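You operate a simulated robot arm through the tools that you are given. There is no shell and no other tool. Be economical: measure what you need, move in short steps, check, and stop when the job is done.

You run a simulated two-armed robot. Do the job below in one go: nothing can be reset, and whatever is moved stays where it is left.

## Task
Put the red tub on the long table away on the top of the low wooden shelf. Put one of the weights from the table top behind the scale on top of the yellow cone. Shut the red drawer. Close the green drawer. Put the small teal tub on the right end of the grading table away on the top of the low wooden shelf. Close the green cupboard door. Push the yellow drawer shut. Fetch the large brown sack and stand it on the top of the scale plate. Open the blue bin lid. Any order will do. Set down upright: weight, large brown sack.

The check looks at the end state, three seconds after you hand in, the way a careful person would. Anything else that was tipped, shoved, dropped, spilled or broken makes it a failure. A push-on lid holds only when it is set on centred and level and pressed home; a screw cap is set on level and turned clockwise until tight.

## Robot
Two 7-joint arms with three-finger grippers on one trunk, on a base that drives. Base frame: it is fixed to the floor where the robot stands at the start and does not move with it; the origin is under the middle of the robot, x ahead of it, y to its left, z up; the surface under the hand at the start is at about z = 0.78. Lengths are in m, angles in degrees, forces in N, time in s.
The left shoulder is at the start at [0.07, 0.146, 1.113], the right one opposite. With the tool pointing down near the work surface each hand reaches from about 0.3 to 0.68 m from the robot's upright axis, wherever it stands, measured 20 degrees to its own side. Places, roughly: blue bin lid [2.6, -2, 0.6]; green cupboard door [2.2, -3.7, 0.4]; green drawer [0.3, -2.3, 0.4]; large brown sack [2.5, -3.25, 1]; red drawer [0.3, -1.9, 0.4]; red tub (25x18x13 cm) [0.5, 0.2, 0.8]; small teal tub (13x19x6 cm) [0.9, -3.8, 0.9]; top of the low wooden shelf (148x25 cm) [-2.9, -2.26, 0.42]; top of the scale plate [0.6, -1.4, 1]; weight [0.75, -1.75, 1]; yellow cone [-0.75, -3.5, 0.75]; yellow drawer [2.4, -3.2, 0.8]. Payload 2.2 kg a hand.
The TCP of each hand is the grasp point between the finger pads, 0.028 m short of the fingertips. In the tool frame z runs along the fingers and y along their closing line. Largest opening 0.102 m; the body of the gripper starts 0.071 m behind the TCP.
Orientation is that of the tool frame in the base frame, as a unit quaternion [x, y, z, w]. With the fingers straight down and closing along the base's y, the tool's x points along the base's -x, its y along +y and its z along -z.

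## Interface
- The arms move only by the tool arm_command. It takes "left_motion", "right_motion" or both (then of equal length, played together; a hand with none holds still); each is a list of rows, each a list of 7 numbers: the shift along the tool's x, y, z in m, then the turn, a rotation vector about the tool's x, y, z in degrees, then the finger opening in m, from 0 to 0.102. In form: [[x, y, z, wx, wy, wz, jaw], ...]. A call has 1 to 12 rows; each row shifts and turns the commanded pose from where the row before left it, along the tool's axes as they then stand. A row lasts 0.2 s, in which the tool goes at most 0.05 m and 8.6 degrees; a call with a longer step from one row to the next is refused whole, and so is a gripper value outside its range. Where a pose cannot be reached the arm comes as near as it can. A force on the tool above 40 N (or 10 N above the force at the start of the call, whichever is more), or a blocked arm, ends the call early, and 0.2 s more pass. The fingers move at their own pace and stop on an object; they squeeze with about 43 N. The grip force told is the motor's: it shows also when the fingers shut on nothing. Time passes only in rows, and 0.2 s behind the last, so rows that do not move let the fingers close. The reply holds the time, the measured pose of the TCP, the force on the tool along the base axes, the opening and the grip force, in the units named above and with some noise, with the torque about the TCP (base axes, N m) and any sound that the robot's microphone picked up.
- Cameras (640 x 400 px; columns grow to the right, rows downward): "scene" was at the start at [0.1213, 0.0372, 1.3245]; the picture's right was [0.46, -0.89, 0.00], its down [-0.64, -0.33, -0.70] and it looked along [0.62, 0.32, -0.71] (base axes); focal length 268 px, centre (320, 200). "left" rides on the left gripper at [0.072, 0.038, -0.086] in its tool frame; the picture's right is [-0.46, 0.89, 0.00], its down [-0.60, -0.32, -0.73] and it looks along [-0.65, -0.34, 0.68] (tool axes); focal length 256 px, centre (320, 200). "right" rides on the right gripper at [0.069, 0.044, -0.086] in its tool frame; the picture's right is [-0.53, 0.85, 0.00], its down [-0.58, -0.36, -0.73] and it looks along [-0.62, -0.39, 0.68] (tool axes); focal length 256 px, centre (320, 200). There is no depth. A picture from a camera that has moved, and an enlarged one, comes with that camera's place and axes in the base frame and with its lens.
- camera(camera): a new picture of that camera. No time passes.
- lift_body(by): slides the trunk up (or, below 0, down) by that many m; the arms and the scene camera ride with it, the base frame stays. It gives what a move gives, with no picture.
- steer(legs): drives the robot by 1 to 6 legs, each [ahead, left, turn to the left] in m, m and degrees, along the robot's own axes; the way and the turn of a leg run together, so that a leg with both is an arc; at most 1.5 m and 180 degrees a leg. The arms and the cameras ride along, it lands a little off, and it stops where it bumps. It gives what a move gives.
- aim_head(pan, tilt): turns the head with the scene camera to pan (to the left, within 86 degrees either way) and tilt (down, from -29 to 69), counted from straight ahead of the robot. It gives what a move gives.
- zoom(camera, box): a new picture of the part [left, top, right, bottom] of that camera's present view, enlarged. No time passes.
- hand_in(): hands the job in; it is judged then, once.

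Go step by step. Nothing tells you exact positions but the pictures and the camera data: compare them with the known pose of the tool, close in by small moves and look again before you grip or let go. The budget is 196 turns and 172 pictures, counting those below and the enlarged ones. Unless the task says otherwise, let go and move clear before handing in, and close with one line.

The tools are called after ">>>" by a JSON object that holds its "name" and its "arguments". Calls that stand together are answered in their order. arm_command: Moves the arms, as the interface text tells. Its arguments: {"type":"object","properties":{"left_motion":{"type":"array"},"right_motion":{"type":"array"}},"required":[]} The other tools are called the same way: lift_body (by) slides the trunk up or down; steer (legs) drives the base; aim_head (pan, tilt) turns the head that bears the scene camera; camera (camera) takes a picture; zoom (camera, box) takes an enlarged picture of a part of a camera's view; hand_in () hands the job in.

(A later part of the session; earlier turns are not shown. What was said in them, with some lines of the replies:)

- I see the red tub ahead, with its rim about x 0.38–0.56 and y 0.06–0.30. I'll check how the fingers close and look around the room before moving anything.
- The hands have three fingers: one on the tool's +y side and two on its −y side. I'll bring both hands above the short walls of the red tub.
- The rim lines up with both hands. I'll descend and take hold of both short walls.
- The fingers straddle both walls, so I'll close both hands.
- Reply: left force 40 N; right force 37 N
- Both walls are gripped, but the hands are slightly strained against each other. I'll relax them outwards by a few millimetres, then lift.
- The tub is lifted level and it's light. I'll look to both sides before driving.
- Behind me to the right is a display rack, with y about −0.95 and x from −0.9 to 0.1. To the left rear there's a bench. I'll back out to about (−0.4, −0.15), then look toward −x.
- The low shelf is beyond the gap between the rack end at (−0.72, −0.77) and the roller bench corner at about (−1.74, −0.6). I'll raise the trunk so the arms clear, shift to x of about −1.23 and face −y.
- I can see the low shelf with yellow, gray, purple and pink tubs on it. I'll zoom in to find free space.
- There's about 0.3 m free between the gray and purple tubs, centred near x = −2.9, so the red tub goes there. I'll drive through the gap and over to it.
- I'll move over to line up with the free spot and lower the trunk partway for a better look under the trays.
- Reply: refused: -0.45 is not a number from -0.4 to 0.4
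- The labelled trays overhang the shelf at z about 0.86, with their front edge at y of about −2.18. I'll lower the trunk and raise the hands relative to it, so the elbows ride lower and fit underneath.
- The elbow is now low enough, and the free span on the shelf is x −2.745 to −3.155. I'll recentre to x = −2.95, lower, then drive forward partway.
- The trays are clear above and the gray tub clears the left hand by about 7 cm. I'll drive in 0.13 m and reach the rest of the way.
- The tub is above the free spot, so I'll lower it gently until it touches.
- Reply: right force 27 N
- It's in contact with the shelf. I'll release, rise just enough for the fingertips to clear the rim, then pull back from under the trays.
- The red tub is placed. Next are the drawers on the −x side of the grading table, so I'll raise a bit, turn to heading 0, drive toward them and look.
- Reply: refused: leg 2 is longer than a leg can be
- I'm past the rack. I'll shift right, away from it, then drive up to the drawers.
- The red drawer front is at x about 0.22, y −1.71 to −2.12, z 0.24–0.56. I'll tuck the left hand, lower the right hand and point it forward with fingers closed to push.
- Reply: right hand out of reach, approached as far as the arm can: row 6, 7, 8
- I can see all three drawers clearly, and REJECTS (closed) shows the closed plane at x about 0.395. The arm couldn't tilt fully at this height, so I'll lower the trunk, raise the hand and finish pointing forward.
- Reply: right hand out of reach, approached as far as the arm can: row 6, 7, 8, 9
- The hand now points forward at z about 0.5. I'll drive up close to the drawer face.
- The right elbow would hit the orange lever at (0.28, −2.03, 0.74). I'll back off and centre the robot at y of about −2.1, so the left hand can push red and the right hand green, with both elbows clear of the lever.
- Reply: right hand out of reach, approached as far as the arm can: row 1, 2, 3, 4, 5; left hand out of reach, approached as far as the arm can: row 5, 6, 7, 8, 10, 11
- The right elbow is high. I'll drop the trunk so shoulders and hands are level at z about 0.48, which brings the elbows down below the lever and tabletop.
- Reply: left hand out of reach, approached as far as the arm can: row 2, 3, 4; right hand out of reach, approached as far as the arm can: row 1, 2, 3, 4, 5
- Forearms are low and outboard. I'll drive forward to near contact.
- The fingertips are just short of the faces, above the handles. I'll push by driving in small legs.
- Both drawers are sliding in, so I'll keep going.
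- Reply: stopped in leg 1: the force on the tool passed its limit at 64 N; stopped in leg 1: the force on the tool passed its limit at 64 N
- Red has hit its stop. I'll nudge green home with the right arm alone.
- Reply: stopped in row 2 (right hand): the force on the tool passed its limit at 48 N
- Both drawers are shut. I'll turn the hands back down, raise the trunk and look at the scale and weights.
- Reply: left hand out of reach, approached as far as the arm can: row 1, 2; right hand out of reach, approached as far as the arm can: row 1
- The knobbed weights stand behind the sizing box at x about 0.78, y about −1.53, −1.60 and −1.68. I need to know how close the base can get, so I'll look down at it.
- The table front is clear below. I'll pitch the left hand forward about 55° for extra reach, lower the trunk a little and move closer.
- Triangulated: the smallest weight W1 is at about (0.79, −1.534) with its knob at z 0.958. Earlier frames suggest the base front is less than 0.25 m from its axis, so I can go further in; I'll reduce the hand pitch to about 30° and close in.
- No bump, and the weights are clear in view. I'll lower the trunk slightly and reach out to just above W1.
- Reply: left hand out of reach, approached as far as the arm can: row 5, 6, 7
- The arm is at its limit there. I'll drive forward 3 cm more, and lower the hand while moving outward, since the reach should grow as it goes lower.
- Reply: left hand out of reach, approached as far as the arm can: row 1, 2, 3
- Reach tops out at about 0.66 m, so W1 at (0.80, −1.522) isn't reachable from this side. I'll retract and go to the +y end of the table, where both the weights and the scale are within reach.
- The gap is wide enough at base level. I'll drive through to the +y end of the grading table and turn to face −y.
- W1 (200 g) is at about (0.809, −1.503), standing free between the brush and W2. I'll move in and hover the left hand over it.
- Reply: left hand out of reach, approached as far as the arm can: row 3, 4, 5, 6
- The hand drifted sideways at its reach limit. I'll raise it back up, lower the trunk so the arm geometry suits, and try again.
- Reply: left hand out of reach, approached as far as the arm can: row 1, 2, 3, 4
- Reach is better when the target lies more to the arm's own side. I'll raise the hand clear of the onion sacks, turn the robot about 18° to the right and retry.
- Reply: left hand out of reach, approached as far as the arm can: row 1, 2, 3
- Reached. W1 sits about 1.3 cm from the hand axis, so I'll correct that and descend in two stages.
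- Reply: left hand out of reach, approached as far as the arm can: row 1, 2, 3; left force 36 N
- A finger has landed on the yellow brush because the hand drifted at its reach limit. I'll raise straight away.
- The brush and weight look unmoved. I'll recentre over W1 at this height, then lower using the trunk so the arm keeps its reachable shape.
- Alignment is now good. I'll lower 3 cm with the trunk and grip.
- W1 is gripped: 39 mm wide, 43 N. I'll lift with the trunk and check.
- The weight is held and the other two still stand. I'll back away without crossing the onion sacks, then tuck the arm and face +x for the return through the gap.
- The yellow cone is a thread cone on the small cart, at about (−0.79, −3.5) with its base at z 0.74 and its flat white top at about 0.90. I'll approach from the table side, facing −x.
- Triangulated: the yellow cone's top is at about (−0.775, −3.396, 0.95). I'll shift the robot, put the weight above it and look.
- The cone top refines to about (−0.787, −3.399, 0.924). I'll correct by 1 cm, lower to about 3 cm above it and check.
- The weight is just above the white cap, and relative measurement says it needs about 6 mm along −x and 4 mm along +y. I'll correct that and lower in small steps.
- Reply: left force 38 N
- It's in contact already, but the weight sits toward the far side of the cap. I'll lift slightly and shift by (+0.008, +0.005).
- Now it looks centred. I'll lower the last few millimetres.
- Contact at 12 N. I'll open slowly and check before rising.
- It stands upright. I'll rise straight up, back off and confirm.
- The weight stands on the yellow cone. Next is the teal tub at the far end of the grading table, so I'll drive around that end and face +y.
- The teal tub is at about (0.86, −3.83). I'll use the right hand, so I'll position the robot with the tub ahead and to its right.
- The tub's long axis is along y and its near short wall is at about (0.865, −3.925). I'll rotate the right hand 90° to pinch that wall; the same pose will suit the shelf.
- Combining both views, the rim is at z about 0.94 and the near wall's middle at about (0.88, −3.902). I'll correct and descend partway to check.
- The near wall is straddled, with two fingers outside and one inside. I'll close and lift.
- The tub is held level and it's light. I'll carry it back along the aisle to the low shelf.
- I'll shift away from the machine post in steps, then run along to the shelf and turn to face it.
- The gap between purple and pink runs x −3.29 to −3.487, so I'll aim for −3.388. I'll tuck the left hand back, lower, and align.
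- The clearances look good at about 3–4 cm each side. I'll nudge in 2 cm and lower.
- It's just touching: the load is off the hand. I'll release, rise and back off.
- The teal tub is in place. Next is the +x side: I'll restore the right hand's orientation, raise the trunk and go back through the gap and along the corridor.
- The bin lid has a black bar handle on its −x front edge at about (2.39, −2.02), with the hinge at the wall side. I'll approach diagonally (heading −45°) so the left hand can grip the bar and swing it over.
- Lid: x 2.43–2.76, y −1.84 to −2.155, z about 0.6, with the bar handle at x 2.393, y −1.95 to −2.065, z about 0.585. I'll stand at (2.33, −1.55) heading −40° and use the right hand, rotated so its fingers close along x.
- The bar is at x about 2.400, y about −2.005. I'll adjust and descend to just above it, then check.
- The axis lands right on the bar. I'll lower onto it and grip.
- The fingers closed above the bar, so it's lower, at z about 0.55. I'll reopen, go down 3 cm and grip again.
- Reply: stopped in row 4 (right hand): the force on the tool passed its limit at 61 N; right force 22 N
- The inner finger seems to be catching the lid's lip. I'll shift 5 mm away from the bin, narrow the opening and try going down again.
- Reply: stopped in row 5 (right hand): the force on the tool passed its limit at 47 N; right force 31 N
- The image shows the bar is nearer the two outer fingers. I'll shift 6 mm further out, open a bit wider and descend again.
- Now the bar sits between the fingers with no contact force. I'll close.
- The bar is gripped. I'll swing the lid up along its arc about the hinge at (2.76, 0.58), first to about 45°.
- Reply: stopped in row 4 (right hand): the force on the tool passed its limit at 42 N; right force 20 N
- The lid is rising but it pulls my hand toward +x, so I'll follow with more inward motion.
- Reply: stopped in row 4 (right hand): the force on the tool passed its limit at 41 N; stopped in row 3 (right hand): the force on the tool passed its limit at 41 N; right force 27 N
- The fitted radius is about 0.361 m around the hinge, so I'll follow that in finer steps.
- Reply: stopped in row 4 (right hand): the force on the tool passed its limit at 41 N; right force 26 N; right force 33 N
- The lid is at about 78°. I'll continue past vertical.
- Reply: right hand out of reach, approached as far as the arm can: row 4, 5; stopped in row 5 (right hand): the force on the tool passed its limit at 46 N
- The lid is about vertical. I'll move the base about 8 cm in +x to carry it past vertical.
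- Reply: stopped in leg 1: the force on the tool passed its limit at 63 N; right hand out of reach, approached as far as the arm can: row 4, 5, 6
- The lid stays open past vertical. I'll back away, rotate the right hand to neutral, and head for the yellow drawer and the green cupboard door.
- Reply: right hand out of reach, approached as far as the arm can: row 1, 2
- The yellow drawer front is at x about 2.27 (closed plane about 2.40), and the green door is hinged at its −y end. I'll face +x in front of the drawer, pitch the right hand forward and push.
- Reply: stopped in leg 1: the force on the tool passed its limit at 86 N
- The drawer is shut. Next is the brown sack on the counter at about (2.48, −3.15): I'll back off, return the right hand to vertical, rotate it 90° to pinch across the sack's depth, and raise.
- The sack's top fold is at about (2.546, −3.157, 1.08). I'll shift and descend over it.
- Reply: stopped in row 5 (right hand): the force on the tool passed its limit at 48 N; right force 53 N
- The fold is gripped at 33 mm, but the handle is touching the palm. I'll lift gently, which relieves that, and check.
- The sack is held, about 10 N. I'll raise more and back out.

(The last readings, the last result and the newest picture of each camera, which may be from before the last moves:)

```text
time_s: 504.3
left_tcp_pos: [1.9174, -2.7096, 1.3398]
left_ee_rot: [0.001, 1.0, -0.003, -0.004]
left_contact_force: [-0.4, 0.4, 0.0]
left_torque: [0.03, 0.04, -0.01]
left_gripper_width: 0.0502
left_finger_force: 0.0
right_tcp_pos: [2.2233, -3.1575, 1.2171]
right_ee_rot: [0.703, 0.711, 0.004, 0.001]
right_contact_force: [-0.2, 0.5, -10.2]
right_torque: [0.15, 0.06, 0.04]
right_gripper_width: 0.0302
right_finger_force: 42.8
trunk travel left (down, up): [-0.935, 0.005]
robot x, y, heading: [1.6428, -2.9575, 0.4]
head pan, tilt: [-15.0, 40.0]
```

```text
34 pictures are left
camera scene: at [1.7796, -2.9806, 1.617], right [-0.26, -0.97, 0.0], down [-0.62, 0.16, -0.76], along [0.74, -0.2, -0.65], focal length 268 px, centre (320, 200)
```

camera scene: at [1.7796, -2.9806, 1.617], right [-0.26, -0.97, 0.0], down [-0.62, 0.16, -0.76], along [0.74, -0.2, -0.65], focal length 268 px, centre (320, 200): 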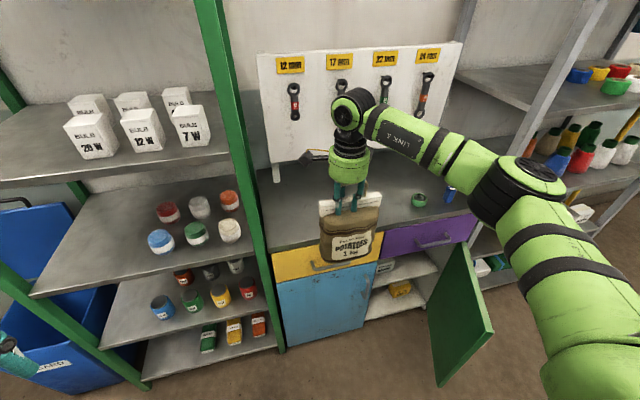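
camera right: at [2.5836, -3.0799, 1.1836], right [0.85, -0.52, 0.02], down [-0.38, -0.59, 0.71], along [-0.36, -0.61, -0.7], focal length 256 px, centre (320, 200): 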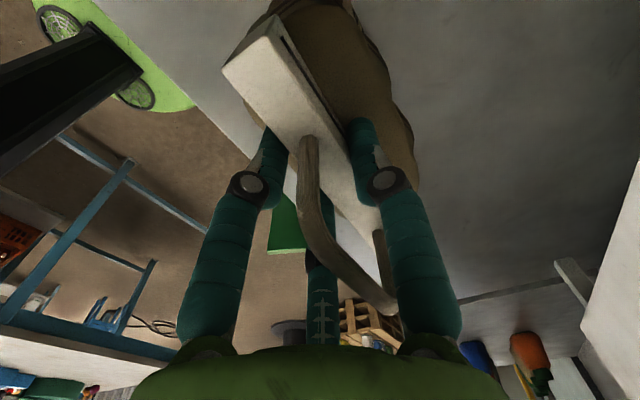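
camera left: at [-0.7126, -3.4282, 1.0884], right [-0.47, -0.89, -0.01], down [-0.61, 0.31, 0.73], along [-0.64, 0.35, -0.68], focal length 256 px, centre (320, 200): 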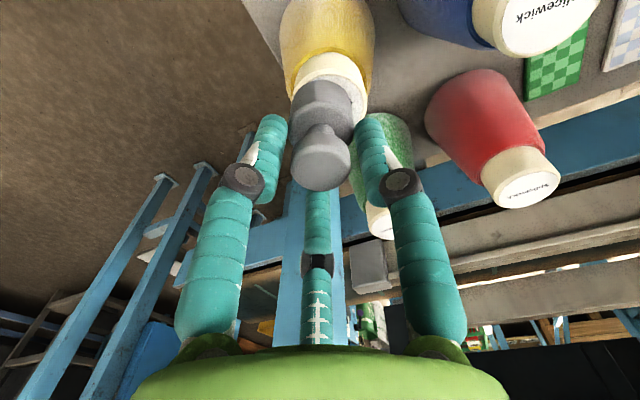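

Now I'll carry the sack up the aisle and around to the +y end of the table by the scale.

>>> {"name": "steer", "arguments": {"legs": [[0, 1.2, -0.4], [0, 1.2, 0], [-0.84, 0.05, 0], [0, 0, -90]]}}

>>> {"name": "aim_head", "arguments": {"pan": -15, "tilt": 48}}

>>> {"name": "camera", "arguments": {"camera": "scene"}}

```text
time_s: 524.0
left_tcp_pos: [1.0365, -0.773, 1.3391]
left_ee_rot: [0.701, 0.713, 0.0, -0.004]
left_contact_force: [0.5, 0.4, -0.2]
left_torque: [-0.02, 0.01, 0.0]
left_gripper_width: 0.0499
left_finger_force: 0.0
right_tcp_pos: [0.5952, -1.0847, 1.2191]
right_ee_rot: [1.0, 0.014, 0.002, 0.005]
right_contact_force: [0.9, -0.2, -10.1]
right_torque: [0.06, -0.15, -0.04]
right_gripper_width: 0.0301
right_finger_force: 43.0
trunk travel left (down, up): [-0.935, 0.005]
robot x, y, heading: [0.785, -0.5043, -88.7]
head pan, tilt: [-15.0, 40.0]
```

```text
time_s: 524.7
left_tcp_pos: [1.037, -0.7722, 1.3398]
left_ee_rot: [0.701, 0.713, -0.001, -0.004]
left_contact_force: [-0.2, 0.3, 0.1]
left_torque: [0.02, 0.02, 0.02]
left_gripper_width: 0.0502
left_finger_force: 0.2
right_tcp_pos: [0.5939, -1.0862, 1.2191]
right_ee_rot: [1.0, 0.014, 0.002, 0.004]
right_contact_force: [0.9, -0.5, -9.7]
right_torque: [0.09, -0.16, -0.04]
right_gripper_width: 0.0305
right_finger_force: 43.2
trunk travel left (down, up): [-0.935, 0.005]
robot x, y, heading: [0.7815, -0.5074, -88.5]
head pan, tilt: [-15.0, 48.0]
```

```text
33 pictures are left
camera scene: at [0.7635, -0.6333, 1.606], right [-0.97, 0.24, 0.0], down [0.18, 0.72, -0.67], along [-0.16, -0.65, -0.74], focal length 268 px, centre (320, 200)
```

scene: 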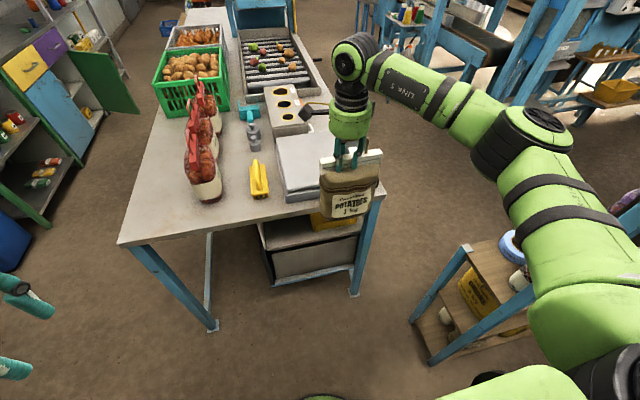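

>>> {"name": "steer", "arguments": {"legs": [[0.305, 0.02, -1.3]]}}

>>> {"name": "camera", "arguments": {"camera": "scene"}}

>>> {"name": "camera", "arguments": {"camera": "right"}}

```text
time_s: 526.8
left_tcp_pos: [1.0535, -1.083, 1.3406]
left_ee_rot: [0.708, 0.706, -0.002, -0.002]
left_contact_force: [-0.1, 0.0, 0.1]
left_torque: [-0.01, -0.01, 0.0]
left_gripper_width: 0.0499
left_finger_force: 0.1
right_tcp_pos: [0.6046, -1.3871, 1.2198]
right_ee_rot: [1.0, 0.004, 0.002, 0.007]
right_contact_force: [0.2, 0.0, -10.1]
right_torque: [0.07, -0.13, 0.03]
right_gripper_width: 0.0301
right_finger_force: 43.2
trunk travel left (down, up): [-0.935, 0.005]
robot x, y, heading: [0.8068, -0.8144, -89.9]
head pan, tilt: [-15.0, 48.0]
```

```text
32 pictures are left
camera scene: at [0.7838, -0.9377, 1.6063], right [-0.97, 0.26, 0.0], down [0.19, 0.72, -0.67], along [-0.17, -0.65, -0.74], focal length 268 px, centre (320, 200)
```

scene: 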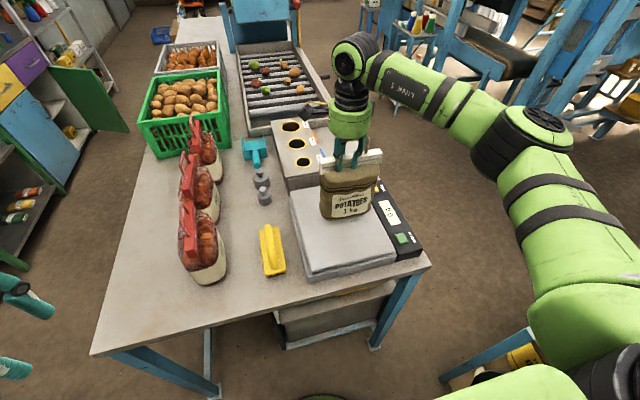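

```text
31 pictures are left
camera right: at [0.6741, -1.4294, 1.308], right [-0.53, -0.85, 0.01], down [-0.58, 0.37, 0.72], along [-0.62, 0.38, -0.69], focal length 256 px, centre (320, 200)
```

right: 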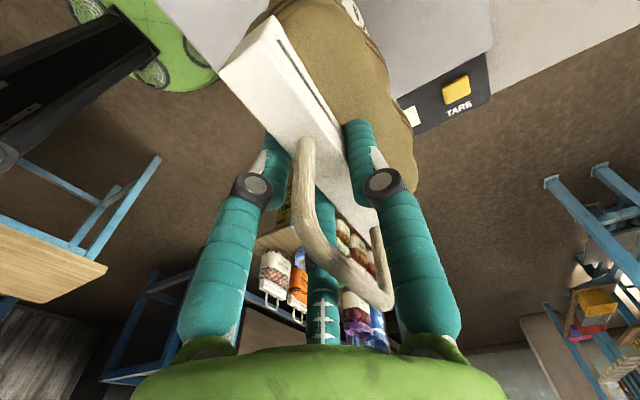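

It's centred over the plate. I'll lower most of the way and check the gap.

>>> {"name": "lift_body", "arguments": {"by": -0.055}}

>>> {"name": "zoom", "arguments": {"camera": "scene", "box": [260, 100, 440, 300]}}

```text
time_s: 527.8
left_tcp_pos: [1.0543, -1.0832, 1.2853]
left_ee_rot: [0.708, 0.706, -0.001, -0.003]
left_contact_force: [0.0, 0.5, 0.0]
left_torque: [-0.04, 0.0, 0.01]
left_gripper_width: 0.0502
left_finger_force: 0.1
right_tcp_pos: [0.6051, -1.3873, 1.1677]
right_ee_rot: [1.0, 0.004, 0.002, 0.008]
right_contact_force: [-1.4, -0.5, 9.0]
right_torque: [0.25, 1.38, 0.08]
right_gripper_width: 0.0303
right_finger_force: 42.8
trunk travel left (down, up): [-0.88, 0.06]
robot x, y, heading: [0.8061, -0.8152, -89.8]
head pan, tilt: [-15.0, 48.0]
```

```text
2.00 times, centred on (350, 200) of scene
camera zoom: at [0.785, -0.9381, 1.5515], right [-0.97, 0.26, 0.0], down [0.19, 0.72, -0.67], along [-0.17, -0.65, -0.74], focal length 537 px, centre (260, 200)
```

zoom: 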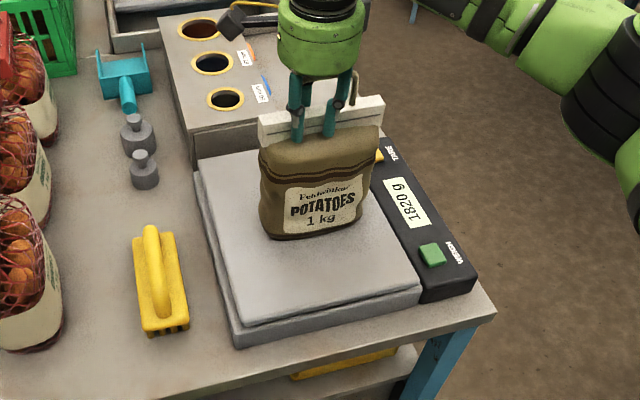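

The scale reads 1820 g, so the sack is standing on the plate and I'm pressing lightly. I'll ease up until it reads about the sack's own weight, then release.

>>> {"name": "arm_command", "arguments": {"right_motion": [[0, 0, -0.001, 0, 0, 0, 0.0], [0, 0, 0, 0, 0, 0, 0.0]]}}

>>> {"name": "zoom", "arguments": {"camera": "scene", "box": [290, 120, 440, 260]}}

```text
time_s: 528.4
left_tcp_pos: [1.0546, -1.0845, 1.286]
left_ee_rot: [0.709, 0.706, -0.001, -0.003]
left_contact_force: [0.3, -0.7, 0.2]
left_torque: [-0.02, 0.0, -0.03]
left_gripper_width: 0.0501
left_finger_force: 0.0
right_tcp_pos: [0.6059, -1.3897, 1.1671]
right_ee_rot: [1.0, 0.004, 0.002, 0.006]
right_contact_force: [-2.4, -3.5, 10.3]
right_torque: [-0.13, 1.69, 0.25]
right_gripper_width: 0.0302
right_finger_force: 43.7
trunk travel left (down, up): [-0.88, 0.06]
robot x, y, heading: [0.8035, -0.8172, -90.0]
head pan, tilt: [-15.0, 48.0]
```

```text
2.86 times, centred on (365, 190) of scene
camera zoom: at [0.785, -0.9389, 1.5513], right [-0.97, 0.26, 0.0], down [0.19, 0.72, -0.67], along [-0.17, -0.65, -0.74], focal length 767 px, centre (191, 229)
```

zoom: 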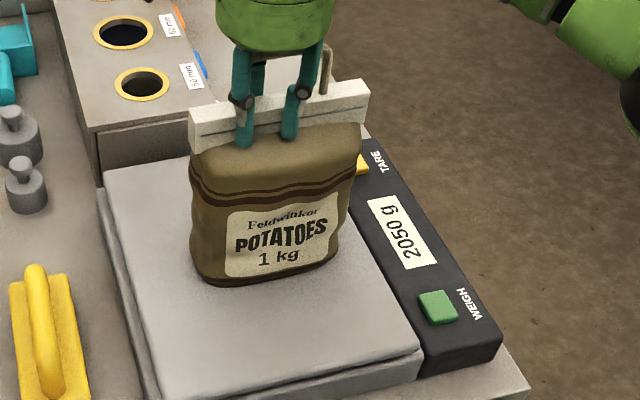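

>>> {"name": "arm_command", "arguments": {"right_motion": [[0, 0, -0.003, 0, 0, 0, 0.0], [0, 0, -0.002, 0, 0, 0, 0.0], [0, 0, 0, 0, 0, 0, 0.0]]}}

```text
time_s: 529.2
left_tcp_pos: [1.056, -1.0858, 1.2847]
left_ee_rot: [0.709, 0.705, 0.0, -0.004]
left_contact_force: [-0.3, -0.3, 0.1]
left_torque: [0.01, -0.01, -0.01]
left_gripper_width: 0.05
left_finger_force: 0.2
right_tcp_pos: [0.6066, -1.3892, 1.1696]
right_ee_rot: [1.0, 0.003, 0.003, 0.003]
right_contact_force: [0.2, -1.3, -3.4]
right_torque: [-0.09, 0.44, 0.16]
right_gripper_width: 0.0301
right_finger_force: 42.7
trunk travel left (down, up): [-0.88, 0.06]
robot x, y, heading: [0.8083, -0.8164, -89.9]
head pan, tilt: [-15.0, 48.0]
```

>>> {"name": "arm_command", "arguments": {"right_motion": [[0, 0, 0, 0, 0, 0, 0.034], [0, 0, 0, 0, 0, 0, 0.04], [0, 0, 0, 0, 0, 0, 0.055], [0, 0, 0, 0, 0, 0, 0.075], [0, 0, 0, 0, 0, 0, 0.075], [0, 0, 0, 0, 0, 0, 0.075]]}}

>>> {"name": "camera", "arguments": {"camera": "scene"}}

>>> {"name": "camera", "arguments": {"camera": "right"}}

```text
time_s: 530.6
left_tcp_pos: [1.0549, -1.0856, 1.2844]
left_ee_rot: [0.709, 0.705, 0.0, -0.003]
left_contact_force: [1.0, -0.2, 0.7]
left_torque: [0.0, 0.07, 0.02]
left_gripper_width: 0.0501
left_finger_force: 0.0
right_tcp_pos: [0.606, -1.3884, 1.1709]
right_ee_rot: [1.0, 0.003, 0.001, 0.006]
right_contact_force: [0.3, -0.3, -0.2]
right_torque: [0.02, -0.01, 0.01]
right_gripper_width: 0.0749
right_finger_force: 0.1
trunk travel left (down, up): [-0.88, 0.06]
robot x, y, heading: [0.8095, -0.8114, -89.9]
head pan, tilt: [-15.0, 48.0]
```

```text
28 pictures are left
camera scene: at [0.7848, -0.9397, 1.5511], right [-0.97, 0.26, 0.0], down [0.19, 0.72, -0.67], along [-0.17, -0.65, -0.74], focal length 268 px, centre (320, 200)
```

scene: 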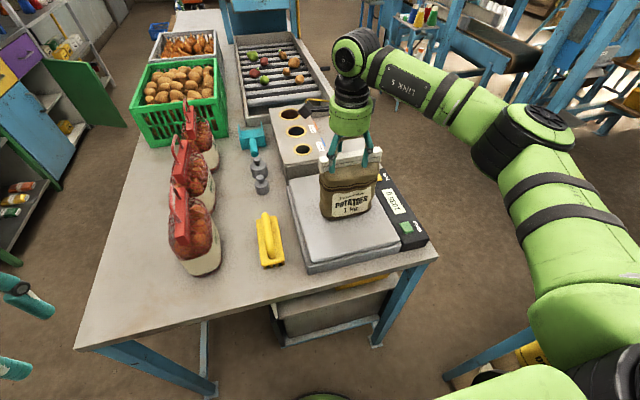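

```text
27 pictures are left
camera right: at [0.6747, -1.4309, 1.2585], right [-0.53, -0.85, 0.01], down [-0.58, 0.37, 0.73], along [-0.62, 0.38, -0.69], focal length 256 px, centre (320, 200)
```

right: 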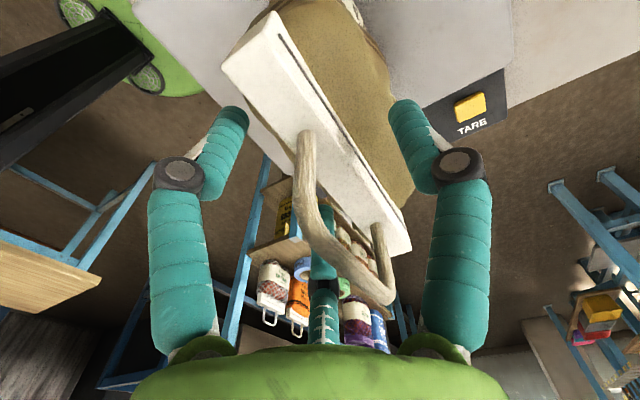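

The sack stands on its own. I'll rise straight up slowly, then check.

>>> {"name": "arm_command", "arguments": {"right_motion": [[0, 0, -0.015, 0, 0, 0, 0.09], [0, 0, -0.02, 0, 0, 0, 0.09], [0, 0, -0.025, 0, 0, 0, 0.09], [0, 0, -0.03, 0, 0, 0, 0.09], [0, 0, 0, 0, 0, 0, 0.09]]}}

>>> {"name": "lift_body", "arguments": {"by": 0.055}}

>>> {"name": "camera", "arguments": {"camera": "scene"}}

```text
time_s: 531.8
left_tcp_pos: [1.0551, -1.0847, 1.2855]
left_ee_rot: [0.709, 0.706, 0.0, -0.003]
left_contact_force: [0.7, -0.5, 1.0]
left_torque: [0.0, -0.02, -0.04]
left_gripper_width: 0.0499
left_finger_force: 0.0
right_tcp_pos: [0.605, -1.3875, 1.2625]
right_ee_rot: [1.0, 0.003, 0.001, 0.005]
right_contact_force: [-0.1, 0.4, -0.5]
right_torque: [-0.02, -0.03, 0.02]
right_gripper_width: 0.0898
right_finger_force: 0.0
trunk travel left (down, up): [-0.88, 0.06]
robot x, y, heading: [0.8032, -0.8153, -89.9]
head pan, tilt: [-15.0, 48.0]
```

```text
time_s: 532.7
left_tcp_pos: [1.0542, -1.0853, 1.3412]
left_ee_rot: [0.709, 0.705, -0.001, -0.003]
left_contact_force: [-0.3, -0.5, 0.3]
left_torque: [-0.01, -0.03, 0.0]
left_gripper_width: 0.0502
left_finger_force: 0.1
right_tcp_pos: [0.6061, -1.3885, 1.3146]
right_ee_rot: [1.0, 0.003, 0.002, 0.005]
right_contact_force: [0.4, 0.6, 0.4]
right_torque: [0.02, 0.01, 0.01]
right_gripper_width: 0.0901
right_finger_force: 0.1
trunk travel left (down, up): [-0.935, 0.005]
robot x, y, heading: [0.808, -0.8132, -90.1]
head pan, tilt: [-15.0, 48.0]
```

```text
26 pictures are left
camera scene: at [0.7848, -0.9399, 1.6061], right [-0.97, 0.26, 0.0], down [0.19, 0.72, -0.67], along [-0.17, -0.65, -0.74], focal length 268 px, centre (320, 200)
```

scene: 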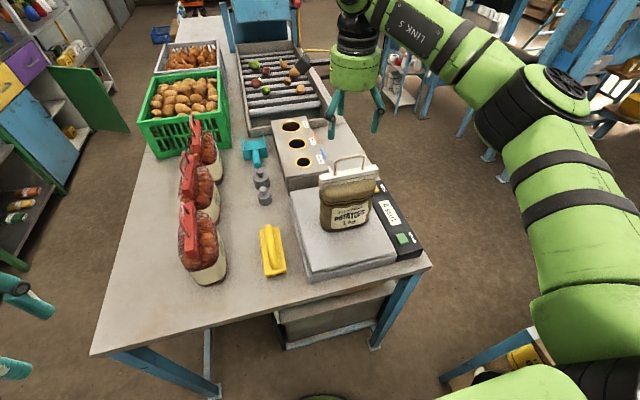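

The sack stands upright on the scale plate. Last is the green cupboard door: hinge at about (2.38, −3.80), free edge at about (2.05, −3.62), about 65° open. I'll restore the right hand and drive back there.

>>> {"name": "steer", "arguments": {"legs": [[-0.3, 0, 0], [0, 0, 90], [0.78, -0.05, 0]]}}

>>> {"name": "arm_command", "arguments": {"right_motion": [[0, -0.012, 0, 0, 0, -8.2, 0.0], [0, -0.012, 0, 0, 0, -8.2, 0.0], [0, -0.012, 0, 0, 0, -8.2, 0.0], [0, -0.012, 0, 0, 0, -8.2, 0.0], [0, 0, 0, 0, 0, -8.2, 0.0], [0, 0, 0, 0, 0, -8.2, 0.0], [0, 0, 0, 0, 0, -8.2, 0.0], [0, 0, 0, 0, 0, -8.2, 0.0], [0, 0, 0, 0, 0, -8.2, 0.0], [0, 0, 0, 0, 0, -8.2, 0.0], [0, 0, 0, 0, 0, -8.0, 0.0], [0, 0, 0, 0, 0, 0, 0.0]]}}

>>> {"name": "steer", "arguments": {"legs": [[0, -1.2, 0], [0, -1.2, 0], [0, -1.0, 0]]}}

>>> {"name": "aim_head", "arguments": {"pan": 0, "tilt": 45}}

>>> {"name": "camera", "arguments": {"camera": "scene"}}

```text
time_s: 542.4
left_tcp_pos: [1.8498, -0.3099, 1.3403]
left_ee_rot: [0.0, 1.0, -0.002, -0.001]
left_contact_force: [-0.2, -0.5, -0.2]
left_torque: [0.03, -0.01, -0.02]
left_gripper_width: 0.05
left_finger_force: 0.1
right_tcp_pos: [2.1551, -0.7584, 1.3163]
right_ee_rot: [0.703, 0.711, 0.005, 0.004]
right_contact_force: [-0.9, -0.5, -0.6]
right_torque: [-0.04, -0.02, 0.0]
right_gripper_width: 0.0897
right_finger_force: 0.0
trunk travel left (down, up): [-0.935, 0.005]
robot x, y, heading: [1.5823, -0.56, 0.1]
head pan, tilt: [-15.0, 48.0]
```

```text
time_s: 545.0
left_tcp_pos: [1.852, -0.3093, 1.3409]
left_ee_rot: [0.0, 1.0, -0.003, -0.001]
left_contact_force: [0.3, -0.3, 0.1]
left_torque: [0.03, 0.03, -0.01]
left_gripper_width: 0.0501
left_finger_force: 0.1
right_tcp_pos: [2.1114, -0.7681, 1.3144]
right_ee_rot: [-0.007, 1.0, 0.002, 0.004]
right_contact_force: [-0.1, -0.1, -0.2]
right_torque: [-0.03, -0.02, 0.02]
right_gripper_width: 0.0019
right_finger_force: 31.5
trunk travel left (down, up): [-0.935, 0.005]
robot x, y, heading: [1.5801, -0.5621, 0.3]
head pan, tilt: [-15.0, 48.0]
```

```text
time_s: 561.5
left_tcp_pos: [1.883, -3.7099, 1.3399]
left_ee_rot: [0.0, 1.0, -0.003, -0.001]
left_contact_force: [0.4, 0.3, 0.1]
left_torque: [0.0, -0.01, 0.01]
left_gripper_width: 0.05
left_finger_force: 0.0
right_tcp_pos: [2.1423, -4.168, 1.3165]
right_ee_rot: [-0.007, 1.0, 0.002, 0.005]
right_contact_force: [-0.2, 0.8, -0.9]
right_torque: [-0.02, 0.02, -0.03]
right_gripper_width: 0.0023
right_finger_force: 31.2
trunk travel left (down, up): [-0.935, 0.005]
robot x, y, heading: [1.6161, -3.9617, 0.3]
head pan, tilt: [-15.0, 48.0]
```

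```text
time_s: 562.3
left_tcp_pos: [1.8829, -3.7121, 1.3402]
left_ee_rot: [-0.001, 1.0, -0.003, -0.002]
left_contact_force: [1.0, 0.4, -0.2]
left_torque: [0.02, 0.03, -0.02]
left_gripper_width: 0.0499
left_finger_force: 0.3
right_tcp_pos: [2.1417, -4.1687, 1.315]
right_ee_rot: [-0.008, 1.0, 0.003, 0.006]
right_contact_force: [0.1, 0.6, 0.3]
right_torque: [0.01, 0.0, 0.0]
right_gripper_width: 0.0022
right_finger_force: 31.7
trunk travel left (down, up): [-0.935, 0.005]
robot x, y, heading: [1.6153, -3.9623, 0.4]
head pan, tilt: [0.0, 45.0]
```

```text
25 pictures are left
camera scene: at [1.7437, -3.9611, 1.6103], right [0.01, -1.0, 0.0], down [-0.71, 0.0, -0.71], along [0.71, 0.0, -0.71], focal length 268 px, centre (320, 200)
```

scene: 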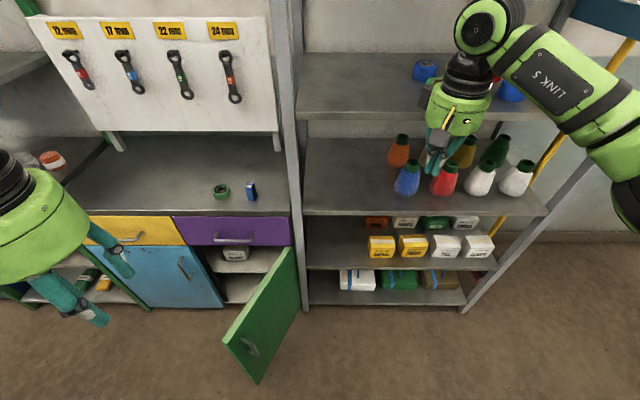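

I can see the door clearly: hinge at (2.37, −3.85), free edge at (2.03, −3.665), z 0.1–0.7. I'll shift to its outer side, tuck the right hand, and set the left hand low and pitched forward as the pusher.

>>> {"name": "steer", "arguments": {"legs": [[0, -0.17, 0]]}}

>>> {"name": "lift_body", "arguments": {"by": -0.4}}

>>> {"name": "arm_command", "arguments": {"left_motion": [[-0.025, 0, 0.03, 0, -8.3, 0, 0.0], [-0.025, 0, 0.04, 0, -8.3, 0, 0.0], [-0.02, 0, 0.045, 0, -8.3, 0, 0.0], [-0.01, 0, 0.045, 0, -8.3, 0, 0.0], [0, 0, 0.045, 0, -8.3, 0, 0.0], [0, 0, 0.045, 0, 0, 0, 0.0], [0, 0, 0, 0, 0, 0, 0.0]], "right_motion": [[0.03, 0, 0, 0, 0, 0, 0.0], [0.03, 0, 0, 0, 0, 0, 0.0], [0.03, 0, 0, 0, 0, 0, 0.0], [0.03, 0, 0, 0, 0, 0, 0.0], [0.03, 0, 0, 0, 0, 0, 0.0], [0.03, 0, 0, 0, 0, 0, 0.0], [0, 0, 0, 0, 0, 0, 0.0]]}}

>>> {"name": "camera", "arguments": {"camera": "scene"}}

```text
time_s: 563.8
left_tcp_pos: [1.8841, -3.8758, 1.339]
left_ee_rot: [-0.001, 1.0, -0.004, -0.002]
left_contact_force: [-0.3, 1.0, 0.4]
left_torque: [-0.06, 0.01, 0.0]
left_gripper_width: 0.0501
left_finger_force: 0.0
right_tcp_pos: [2.1438, -4.3347, 1.3166]
right_ee_rot: [-0.008, 1.0, 0.0, 0.005]
right_contact_force: [-0.2, 0.1, -0.3]
right_torque: [-0.07, -0.01, 0.03]
right_gripper_width: 0.0019
right_finger_force: 31.9
trunk travel left (down, up): [-0.935, 0.005]
robot x, y, heading: [1.6129, -4.1338, 0.6]
head pan, tilt: [0.0, 45.0]
```

```text
time_s: 567.6
left_tcp_pos: [1.8858, -3.8808, 0.9405]
left_ee_rot: [-0.001, 1.0, -0.002, -0.003]
left_contact_force: [-0.4, 0.1, 0.4]
left_torque: [0.06, -0.01, 0.02]
left_gripper_width: 0.0498
left_finger_force: 0.0
right_tcp_pos: [2.1428, -4.3386, 0.9165]
right_ee_rot: [-0.007, 1.0, 0.002, 0.005]
right_contact_force: [-0.1, 0.0, -0.8]
right_torque: [0.0, -0.03, -0.01]
right_gripper_width: 0.0021
right_finger_force: 31.4
trunk travel left (down, up): [-0.535, 0.405]
robot x, y, heading: [1.6158, -4.1316, 0.6]
head pan, tilt: [0.0, 45.0]
```

```text
time_s: 569.2
left_tcp_pos: [2.081, -3.8767, 0.7364]
left_ee_rot: [-0.003, 0.936, -0.003, 0.352]
left_contact_force: [0.6, -0.3, -0.1]
left_torque: [0.0, 0.02, -0.04]
left_gripper_width: 0.0022
left_finger_force: 31.5
left hand out of reach, approached as far as the arm can: row 2, 3
right_tcp_pos: [1.9622, -4.3406, 0.9134]
right_ee_rot: [-0.008, 1.0, 0.002, 0.005]
right_contact_force: [0.0, -0.2, 0.1]
right_torque: [-0.02, 0.0, -0.02]
right_gripper_width: 0.002
right_finger_force: 31.4
trunk travel left (down, up): [-0.535, 0.405]
robot x, y, heading: [1.613, -4.1291, 0.6]
head pan, tilt: [0.0, 45.0]
```

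```text
24 pictures are left
camera scene: at [1.7444, -4.1304, 1.2104], right [0.01, -1.0, 0.0], down [-0.71, -0.01, -0.71], along [0.71, 0.01, -0.71], focal length 268 px, centre (320, 200)
```

scene: 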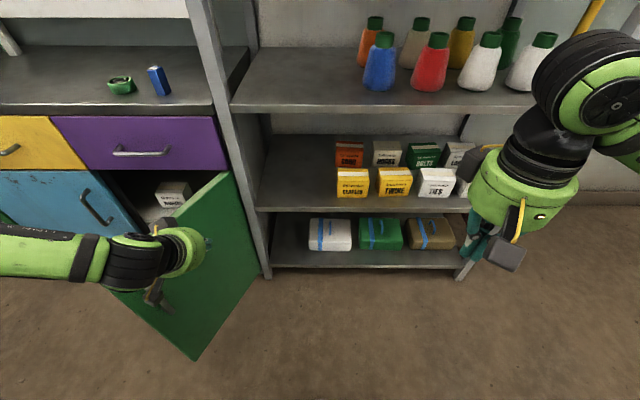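

>>> {"name": "lift_body", "arguments": {"by": -0.1}}

>>> {"name": "steer", "arguments": {"legs": [[0.0, 0.13, 0]]}}

>>> {"name": "camera", "arguments": {"camera": "scene"}}

```text
time_s: 570.5
left_tcp_pos: [2.0819, -3.8775, 0.6374]
left_ee_rot: [-0.003, 0.936, -0.002, 0.353]
left_contact_force: [-0.4, 0.6, -0.7]
left_torque: [-0.01, -0.04, 0.0]
left_gripper_width: 0.0022
left_finger_force: 31.6
right_tcp_pos: [1.9631, -4.3416, 0.8138]
right_ee_rot: [-0.008, 1.0, 0.002, 0.005]
right_contact_force: [0.1, 0.2, -0.1]
right_torque: [0.01, 0.01, 0.01]
right_gripper_width: 0.0021
right_finger_force: 31.4
trunk travel left (down, up): [-0.435, 0.505]
robot x, y, heading: [1.6155, -4.1346, 0.8]
head pan, tilt: [0.0, 45.0]
```

```text
time_s: 571.8
left_tcp_pos: [2.0797, -3.746, 0.6356]
left_ee_rot: [-0.002, 0.936, -0.003, 0.352]
left_contact_force: [0.0, 0.5, -0.3]
left_torque: [-0.01, -0.02, -0.01]
left_gripper_width: 0.0021
left_finger_force: 31.6
right_tcp_pos: [1.9616, -4.2108, 0.8138]
right_ee_rot: [-0.008, 1.0, 0.002, 0.006]
right_contact_force: [1.0, 0.4, 0.2]
right_torque: [-0.01, 0.01, 0.02]
right_gripper_width: 0.0023
right_finger_force: 31.5
trunk travel left (down, up): [-0.435, 0.505]
robot x, y, heading: [1.6125, -4.0034, 0.6]
head pan, tilt: [0.0, 45.0]
```

```text
23 pictures are left
camera scene: at [1.7439, -4.0013, 1.1103], right [0.01, -1.0, 0.0], down [-0.71, -0.01, -0.71], along [0.71, 0.01, -0.71], focal length 268 px, centre (320, 200)
```

scene: 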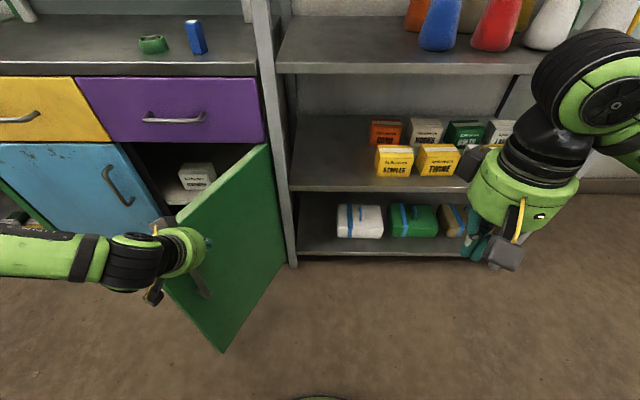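

>>> {"name": "steer", "arguments": {"legs": [[0.03, 0.07, 0], [0.08, 0.07, 0]]}}

>>> {"name": "camera", "arguments": {"camera": "scene"}}

```text
time_s: 573.6
left_tcp_pos: [2.1888, -3.6069, 0.6367]
left_ee_rot: [-0.003, 0.936, -0.002, 0.352]
left_contact_force: [0.7, 0.7, 0.0]
left_torque: [-0.01, 0.02, -0.01]
left_gripper_width: 0.0023
left_finger_force: 31.6
right_tcp_pos: [2.0703, -4.0718, 0.8135]
right_ee_rot: [-0.007, 1.0, 0.002, 0.005]
right_contact_force: [0.2, 0.1, 1.0]
right_torque: [-0.05, -0.01, 0.03]
right_gripper_width: 0.0023
right_finger_force: 31.5
trunk travel left (down, up): [-0.435, 0.505]
robot x, y, heading: [1.7217, -3.8637, 0.5]
head pan, tilt: [0.0, 45.0]
```

```text
22 pictures are left
camera scene: at [1.8528, -3.8615, 1.1103], right [0.01, -1.0, 0.0], down [-0.71, -0.01, -0.71], along [0.71, 0.01, -0.71], focal length 268 px, centre (320, 200)
```

scene: 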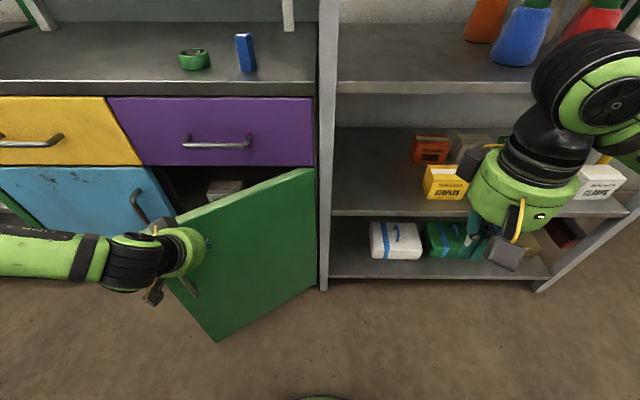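

The door is swinging shut. I'll continue mostly forward now.

>>> {"name": "steer", "arguments": {"legs": [[0.08, 0.04, 0]]}}

>>> {"name": "camera", "arguments": {"camera": "scene"}}

```text
time_s: 574.8
left_tcp_pos: [2.2674, -3.568, 0.6363]
left_ee_rot: [-0.002, 0.936, -0.003, 0.351]
left_contact_force: [0.4, -0.3, -0.4]
left_torque: [0.01, 0.01, 0.01]
left_gripper_width: 0.0021
left_finger_force: 31.2
right_tcp_pos: [2.1506, -4.0316, 0.8133]
right_ee_rot: [-0.008, 1.0, 0.002, 0.005]
right_contact_force: [0.5, 0.5, -0.4]
right_torque: [-0.02, 0.04, 0.02]
right_gripper_width: 0.0019
right_finger_force: 31.0
trunk travel left (down, up): [-0.435, 0.505]
robot x, y, heading: [1.8, -3.8225, 0.5]
head pan, tilt: [0.0, 45.0]
```

```text
21 pictures are left
camera scene: at [1.9327, -3.8213, 1.1102], right [0.01, -1.0, 0.0], down [-0.71, -0.01, -0.71], along [0.71, 0.01, -0.71], focal length 268 px, centre (320, 200)
```

scene: 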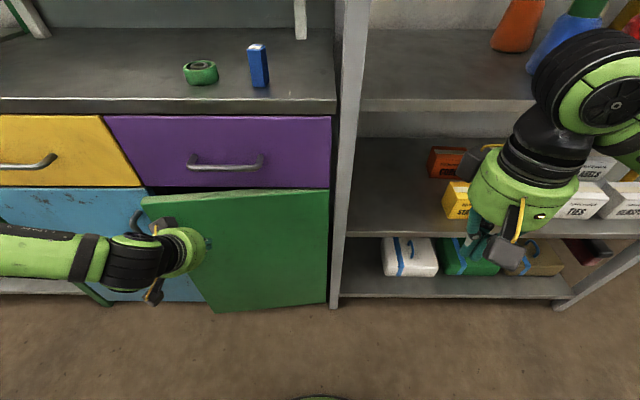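

>>> {"name": "steer", "arguments": {"legs": [[0.06, 0.0, 0]]}}

>>> {"name": "steer", "arguments": {"legs": [[0.04, 0.0, 0]]}}

>>> {"name": "camera", "arguments": {"camera": "scene"}}

```text
time_s: 575.7
left_tcp_pos: [2.3283, -3.5673, 0.6358]
left_ee_rot: [-0.003, 0.936, -0.002, 0.352]
left_contact_force: [-0.8, 0.4, 0.4]
left_torque: [-0.01, 0.0, -0.01]
left_gripper_width: 0.0025
left_finger_force: 31.3
right_tcp_pos: [2.2099, -4.0321, 0.8133]
right_ee_rot: [-0.009, 1.0, 0.001, 0.005]
right_contact_force: [0.0, 0.3, -0.1]
right_torque: [-0.01, 0.08, 0.02]
right_gripper_width: 0.0019
right_finger_force: 31.5
trunk travel left (down, up): [-0.435, 0.505]
robot x, y, heading: [1.8612, -3.8243, 0.4]
head pan, tilt: [0.0, 45.0]
```

```text
time_s: 576.6
left_tcp_pos: [2.3686, -3.5683, 0.6366]
left_ee_rot: [-0.002, 0.936, -0.003, 0.353]
left_contact_force: [0.4, 0.3, 0.4]
left_torque: [0.03, -0.02, -0.02]
left_gripper_width: 0.002
left_finger_force: 31.0
right_tcp_pos: [2.2501, -4.0308, 0.8129]
right_ee_rot: [-0.008, 1.0, 0.002, 0.005]
right_contact_force: [0.0, -1.0, 0.9]
right_torque: [0.01, 0.03, -0.01]
right_gripper_width: 0.0022
right_finger_force: 30.9
trunk travel left (down, up): [-0.435, 0.505]
robot x, y, heading: [1.8998, -3.8238, 0.5]
head pan, tilt: [0.0, 45.0]
```

```text
20 pictures are left
camera scene: at [2.0326, -3.8208, 1.1102], right [0.01, -1.0, 0.0], down [-0.71, -0.01, -0.71], along [0.71, 0.01, -0.71], focal length 268 px, centre (320, 200)
```

scene: 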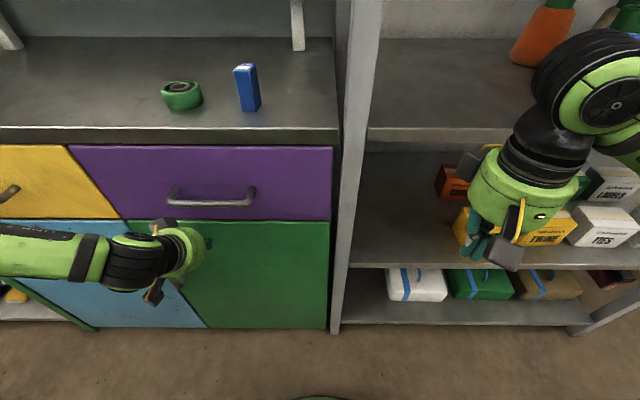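

The door is nearly flush. I'll press it home with the left arm only.

>>> {"name": "arm_command", "arguments": {"left_motion": [[-0.0038, 0, 0.0033, 0, 0, 0, 0], [-0.0038, 0, 0.0033, 0, 0, 0, 0], [-0.0038, 0, 0.0033, 0, 0, 0, 0], [-0.0038, 0, 0.0033, 0, 0, 0, 0], [-0.0038, 0, 0.0033, 0, 0, 0, 0], [-0.0038, 0, 0.0033, 0, 0, 0, 0], [-0.0038, 0, 0.0033, 0, 0, 0, 0], [0, 0, 0, 0, 0, 0, 0]]}}

>>> {"name": "steer", "arguments": {"legs": [[-0.3, 0, 0]]}}

>>> {"name": "camera", "arguments": {"camera": "scene"}}

```text
time_s: 577.3
left_tcp_pos: [2.3702, -3.5682, 0.6324]
left_ee_rot: [-0.003, 0.939, -0.005, 0.344]
left_contact_force: [-15.9, 0.1, 6.2]
left_torque: [0.01, 0.02, -0.04]
left_gripper_width: 0.0022
left_finger_force: 31.4
right_tcp_pos: [2.2474, -4.0302, 0.814]
right_ee_rot: [-0.009, 1.0, 0.002, 0.007]
right_contact_force: [1.1, -0.4, 0.1]
right_torque: [0.0, -0.02, 0.02]
right_gripper_width: 0.0022
right_finger_force: 31.6
trunk travel left (down, up): [-0.435, 0.505]
robot x, y, heading: [1.9025, -3.8242, 0.6]
head pan, tilt: [0.0, 45.0]
stopped in row 3 (left hand): the force on the tool passed its limit at 44 N (the readings are from after the stop); the commanded pose is now the measured one
```

```text
time_s: 579.4
left_tcp_pos: [2.0767, -3.5702, 0.634]
left_ee_rot: [-0.003, 0.938, -0.003, 0.347]
left_contact_force: [-0.2, -0.7, -0.6]
left_torque: [-0.01, 0.0, 0.0]
left_gripper_width: 0.0023
left_finger_force: 31.7
right_tcp_pos: [1.95, -4.0333, 0.8137]
right_ee_rot: [-0.01, 1.0, 0.001, 0.005]
right_contact_force: [-0.7, -0.6, -0.3]
right_torque: [-0.01, -0.03, 0.0]
right_gripper_width: 0.0023
right_finger_force: 30.7
trunk travel left (down, up): [-0.435, 0.505]
robot x, y, heading: [1.6047, -3.8255, 0.6]
head pan, tilt: [0.0, 45.0]
```

```text
19 pictures are left
camera scene: at [1.7326, -3.8235, 1.1104], right [0.01, -1.0, 0.0], down [-0.71, -0.01, -0.71], along [0.71, 0.01, -0.71], focal length 268 px, centre (320, 200)
```

scene: 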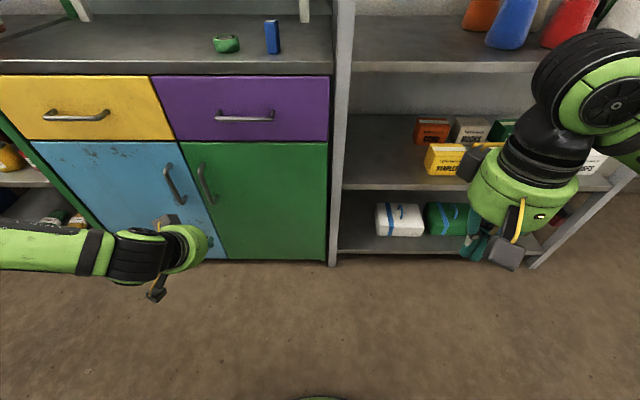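

The green door is shut flush. I'll raise and do a final visual check of the bin, sack and cone from here.

>>> {"name": "lift_body", "arguments": {"by": 0.4}}

>>> {"name": "steer", "arguments": {"legs": [[0, 0, 85]]}}

>>> {"name": "aim_head", "arguments": {"pan": 10, "tilt": 15}}

>>> {"name": "camera", "arguments": {"camera": "scene"}}

>>> {"name": "aim_head", "arguments": {"pan": 78, "tilt": 15}}

>>> {"name": "camera", "arguments": {"camera": "scene"}}

```text
time_s: 583.2
left_tcp_pos: [2.0756, -3.5699, 1.0327]
left_ee_rot: [-0.004, 0.939, -0.002, 0.345]
left_contact_force: [0.3, 0.1, 0.7]
left_torque: [0.0, 0.0, -0.01]
left_gripper_width: 0.0019
left_finger_force: 31.6
right_tcp_pos: [1.9518, -4.0347, 1.2132]
right_ee_rot: [-0.009, 1.0, 0.001, 0.005]
right_contact_force: [-0.5, 0.0, -0.1]
right_torque: [-0.01, -0.01, 0.02]
right_gripper_width: 0.0023
right_finger_force: 32.0
trunk travel left (down, up): [-0.835, 0.105]
robot x, y, heading: [1.6011, -3.8241, 0.7]
head pan, tilt: [0.0, 45.0]
```

```text
time_s: 587.2
left_tcp_pos: [1.3917, -3.3291, 1.0335]
left_ee_rot: [-0.634, 0.691, 0.231, 0.258]
left_contact_force: [-0.4, 1.0, 0.9]
left_torque: [0.0, 0.01, -0.01]
left_gripper_width: 0.0023
left_finger_force: 31.1
right_tcp_pos: [1.8417, -3.4973, 1.2147]
right_ee_rot: [-0.68, 0.733, 0.005, 0.003]
right_contact_force: [-0.1, -1.8, -0.2]
right_torque: [-0.01, -0.01, -0.02]
right_gripper_width: 0.0017
right_finger_force: 31.4
trunk travel left (down, up): [-0.835, 0.105]
robot x, y, heading: [1.602, -3.826, 85.4]
head pan, tilt: [0.0, 45.0]
```

```text
time_s: 588.2
left_tcp_pos: [1.3917, -3.3286, 1.0341]
left_ee_rot: [-0.635, 0.691, 0.231, 0.257]
left_contact_force: [1.0, 0.4, 0.4]
left_torque: [-0.03, 0.01, -0.01]
left_gripper_width: 0.002
left_finger_force: 30.6
right_tcp_pos: [1.8427, -3.4962, 1.2126]
right_ee_rot: [-0.68, 0.733, 0.006, 0.002]
right_contact_force: [0.4, -0.1, -0.7]
right_torque: [-0.01, 0.0, 0.0]
right_gripper_width: 0.0018
right_finger_force: 30.9
trunk travel left (down, up): [-0.835, 0.105]
robot x, y, heading: [1.6011, -3.828, 85.5]
head pan, tilt: [10.0, 15.0]
```

```text
18 pictures are left
camera scene: at [1.5974, -3.682, 1.5571], right [1.0, 0.09, 0.0], down [0.02, -0.26, -0.97], along [-0.09, 0.96, -0.26], focal length 268 px, centre (320, 200)
```

scene: 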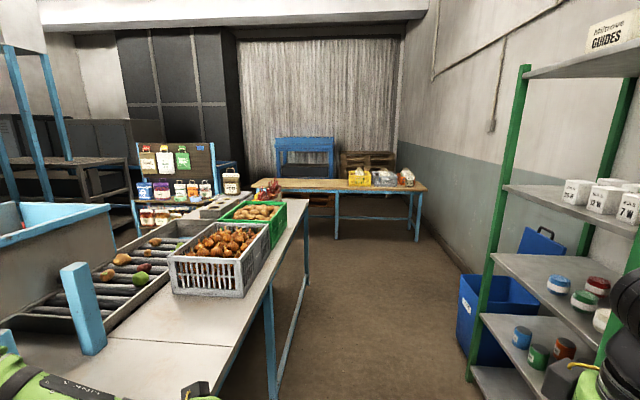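

```text
time_s: 589.6
left_tcp_pos: [1.3913, -3.3297, 1.0331]
left_ee_rot: [-0.635, 0.691, 0.231, 0.257]
left_contact_force: [-0.1, 0.6, 0.0]
left_torque: [-0.04, 0.01, 0.0]
left_gripper_width: 0.0022
left_finger_force: 30.8
right_tcp_pos: [1.8431, -3.4959, 1.2131]
right_ee_rot: [-0.68, 0.733, 0.005, 0.003]
right_contact_force: [-0.6, 0.5, -0.2]
right_torque: [0.0, 0.01, 0.01]
right_gripper_width: 0.0023
right_finger_force: 30.8
trunk travel left (down, up): [-0.835, 0.105]
robot x, y, heading: [1.6026, -3.8214, 85.5]
head pan, tilt: [78.0, 15.0]
```

```text
17 pictures are left
camera scene: at [1.5165, -3.7481, 1.5572], right [0.29, 0.96, 0.0], down [0.25, -0.07, -0.97], along [-0.93, 0.28, -0.26], focal length 268 px, centre (320, 200)
```

scene: 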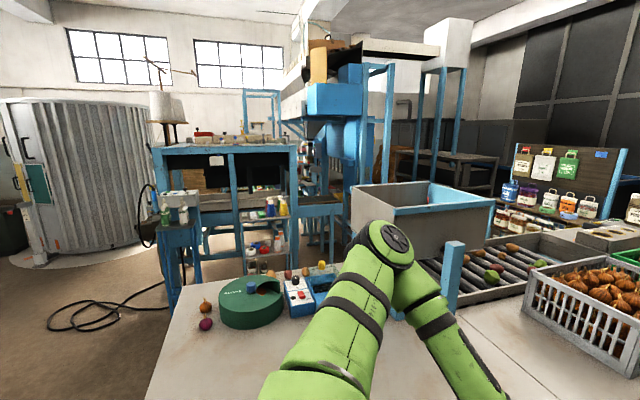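

>>> {"name": "zoom", "arguments": {"camera": "scene", "box": [220, 170, 320, 280]}}

>>> {"name": "zoom", "arguments": {"camera": "scene", "box": [130, 240, 430, 400]}}

```text
3.64 times, centred on (270, 225) of scene
camera zoom: at [1.5165, -3.7481, 1.5572], right [0.29, 0.96, 0.0], down [0.25, -0.07, -0.97], along [-0.93, 0.28, -0.26], focal length 976 px, centre (502, 109)
```

zoom: 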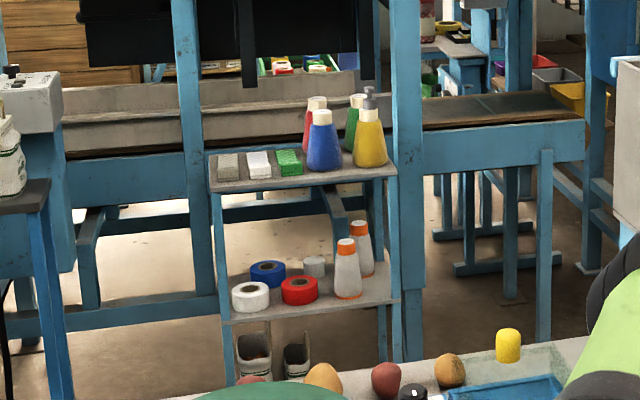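

```text
2.13 times, centred on (280, 320) of scene
camera zoom: at [1.5165, -3.7481, 1.5572], right [0.29, 0.96, 0.0], down [0.25, -0.07, -0.97], along [-0.93, 0.28, -0.26], focal length 572 px, centre (405, -56)
```

zoom: 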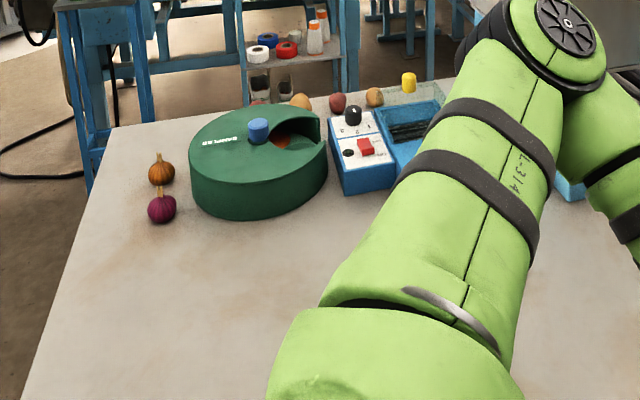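

The weight is still upright on the cone, the bin lid is open, the drawers and door are shut, and nothing around me looks disturbed. I couldn't see the sack in this last look, but it was standing on the scale when I left it, so I'm handing in.

>>> {"name": "hand_in", "arguments": {}}

```text
The job is handed in.
```

I did all nine tasks and handed in; both hands were empty and clear, and no result has come back.
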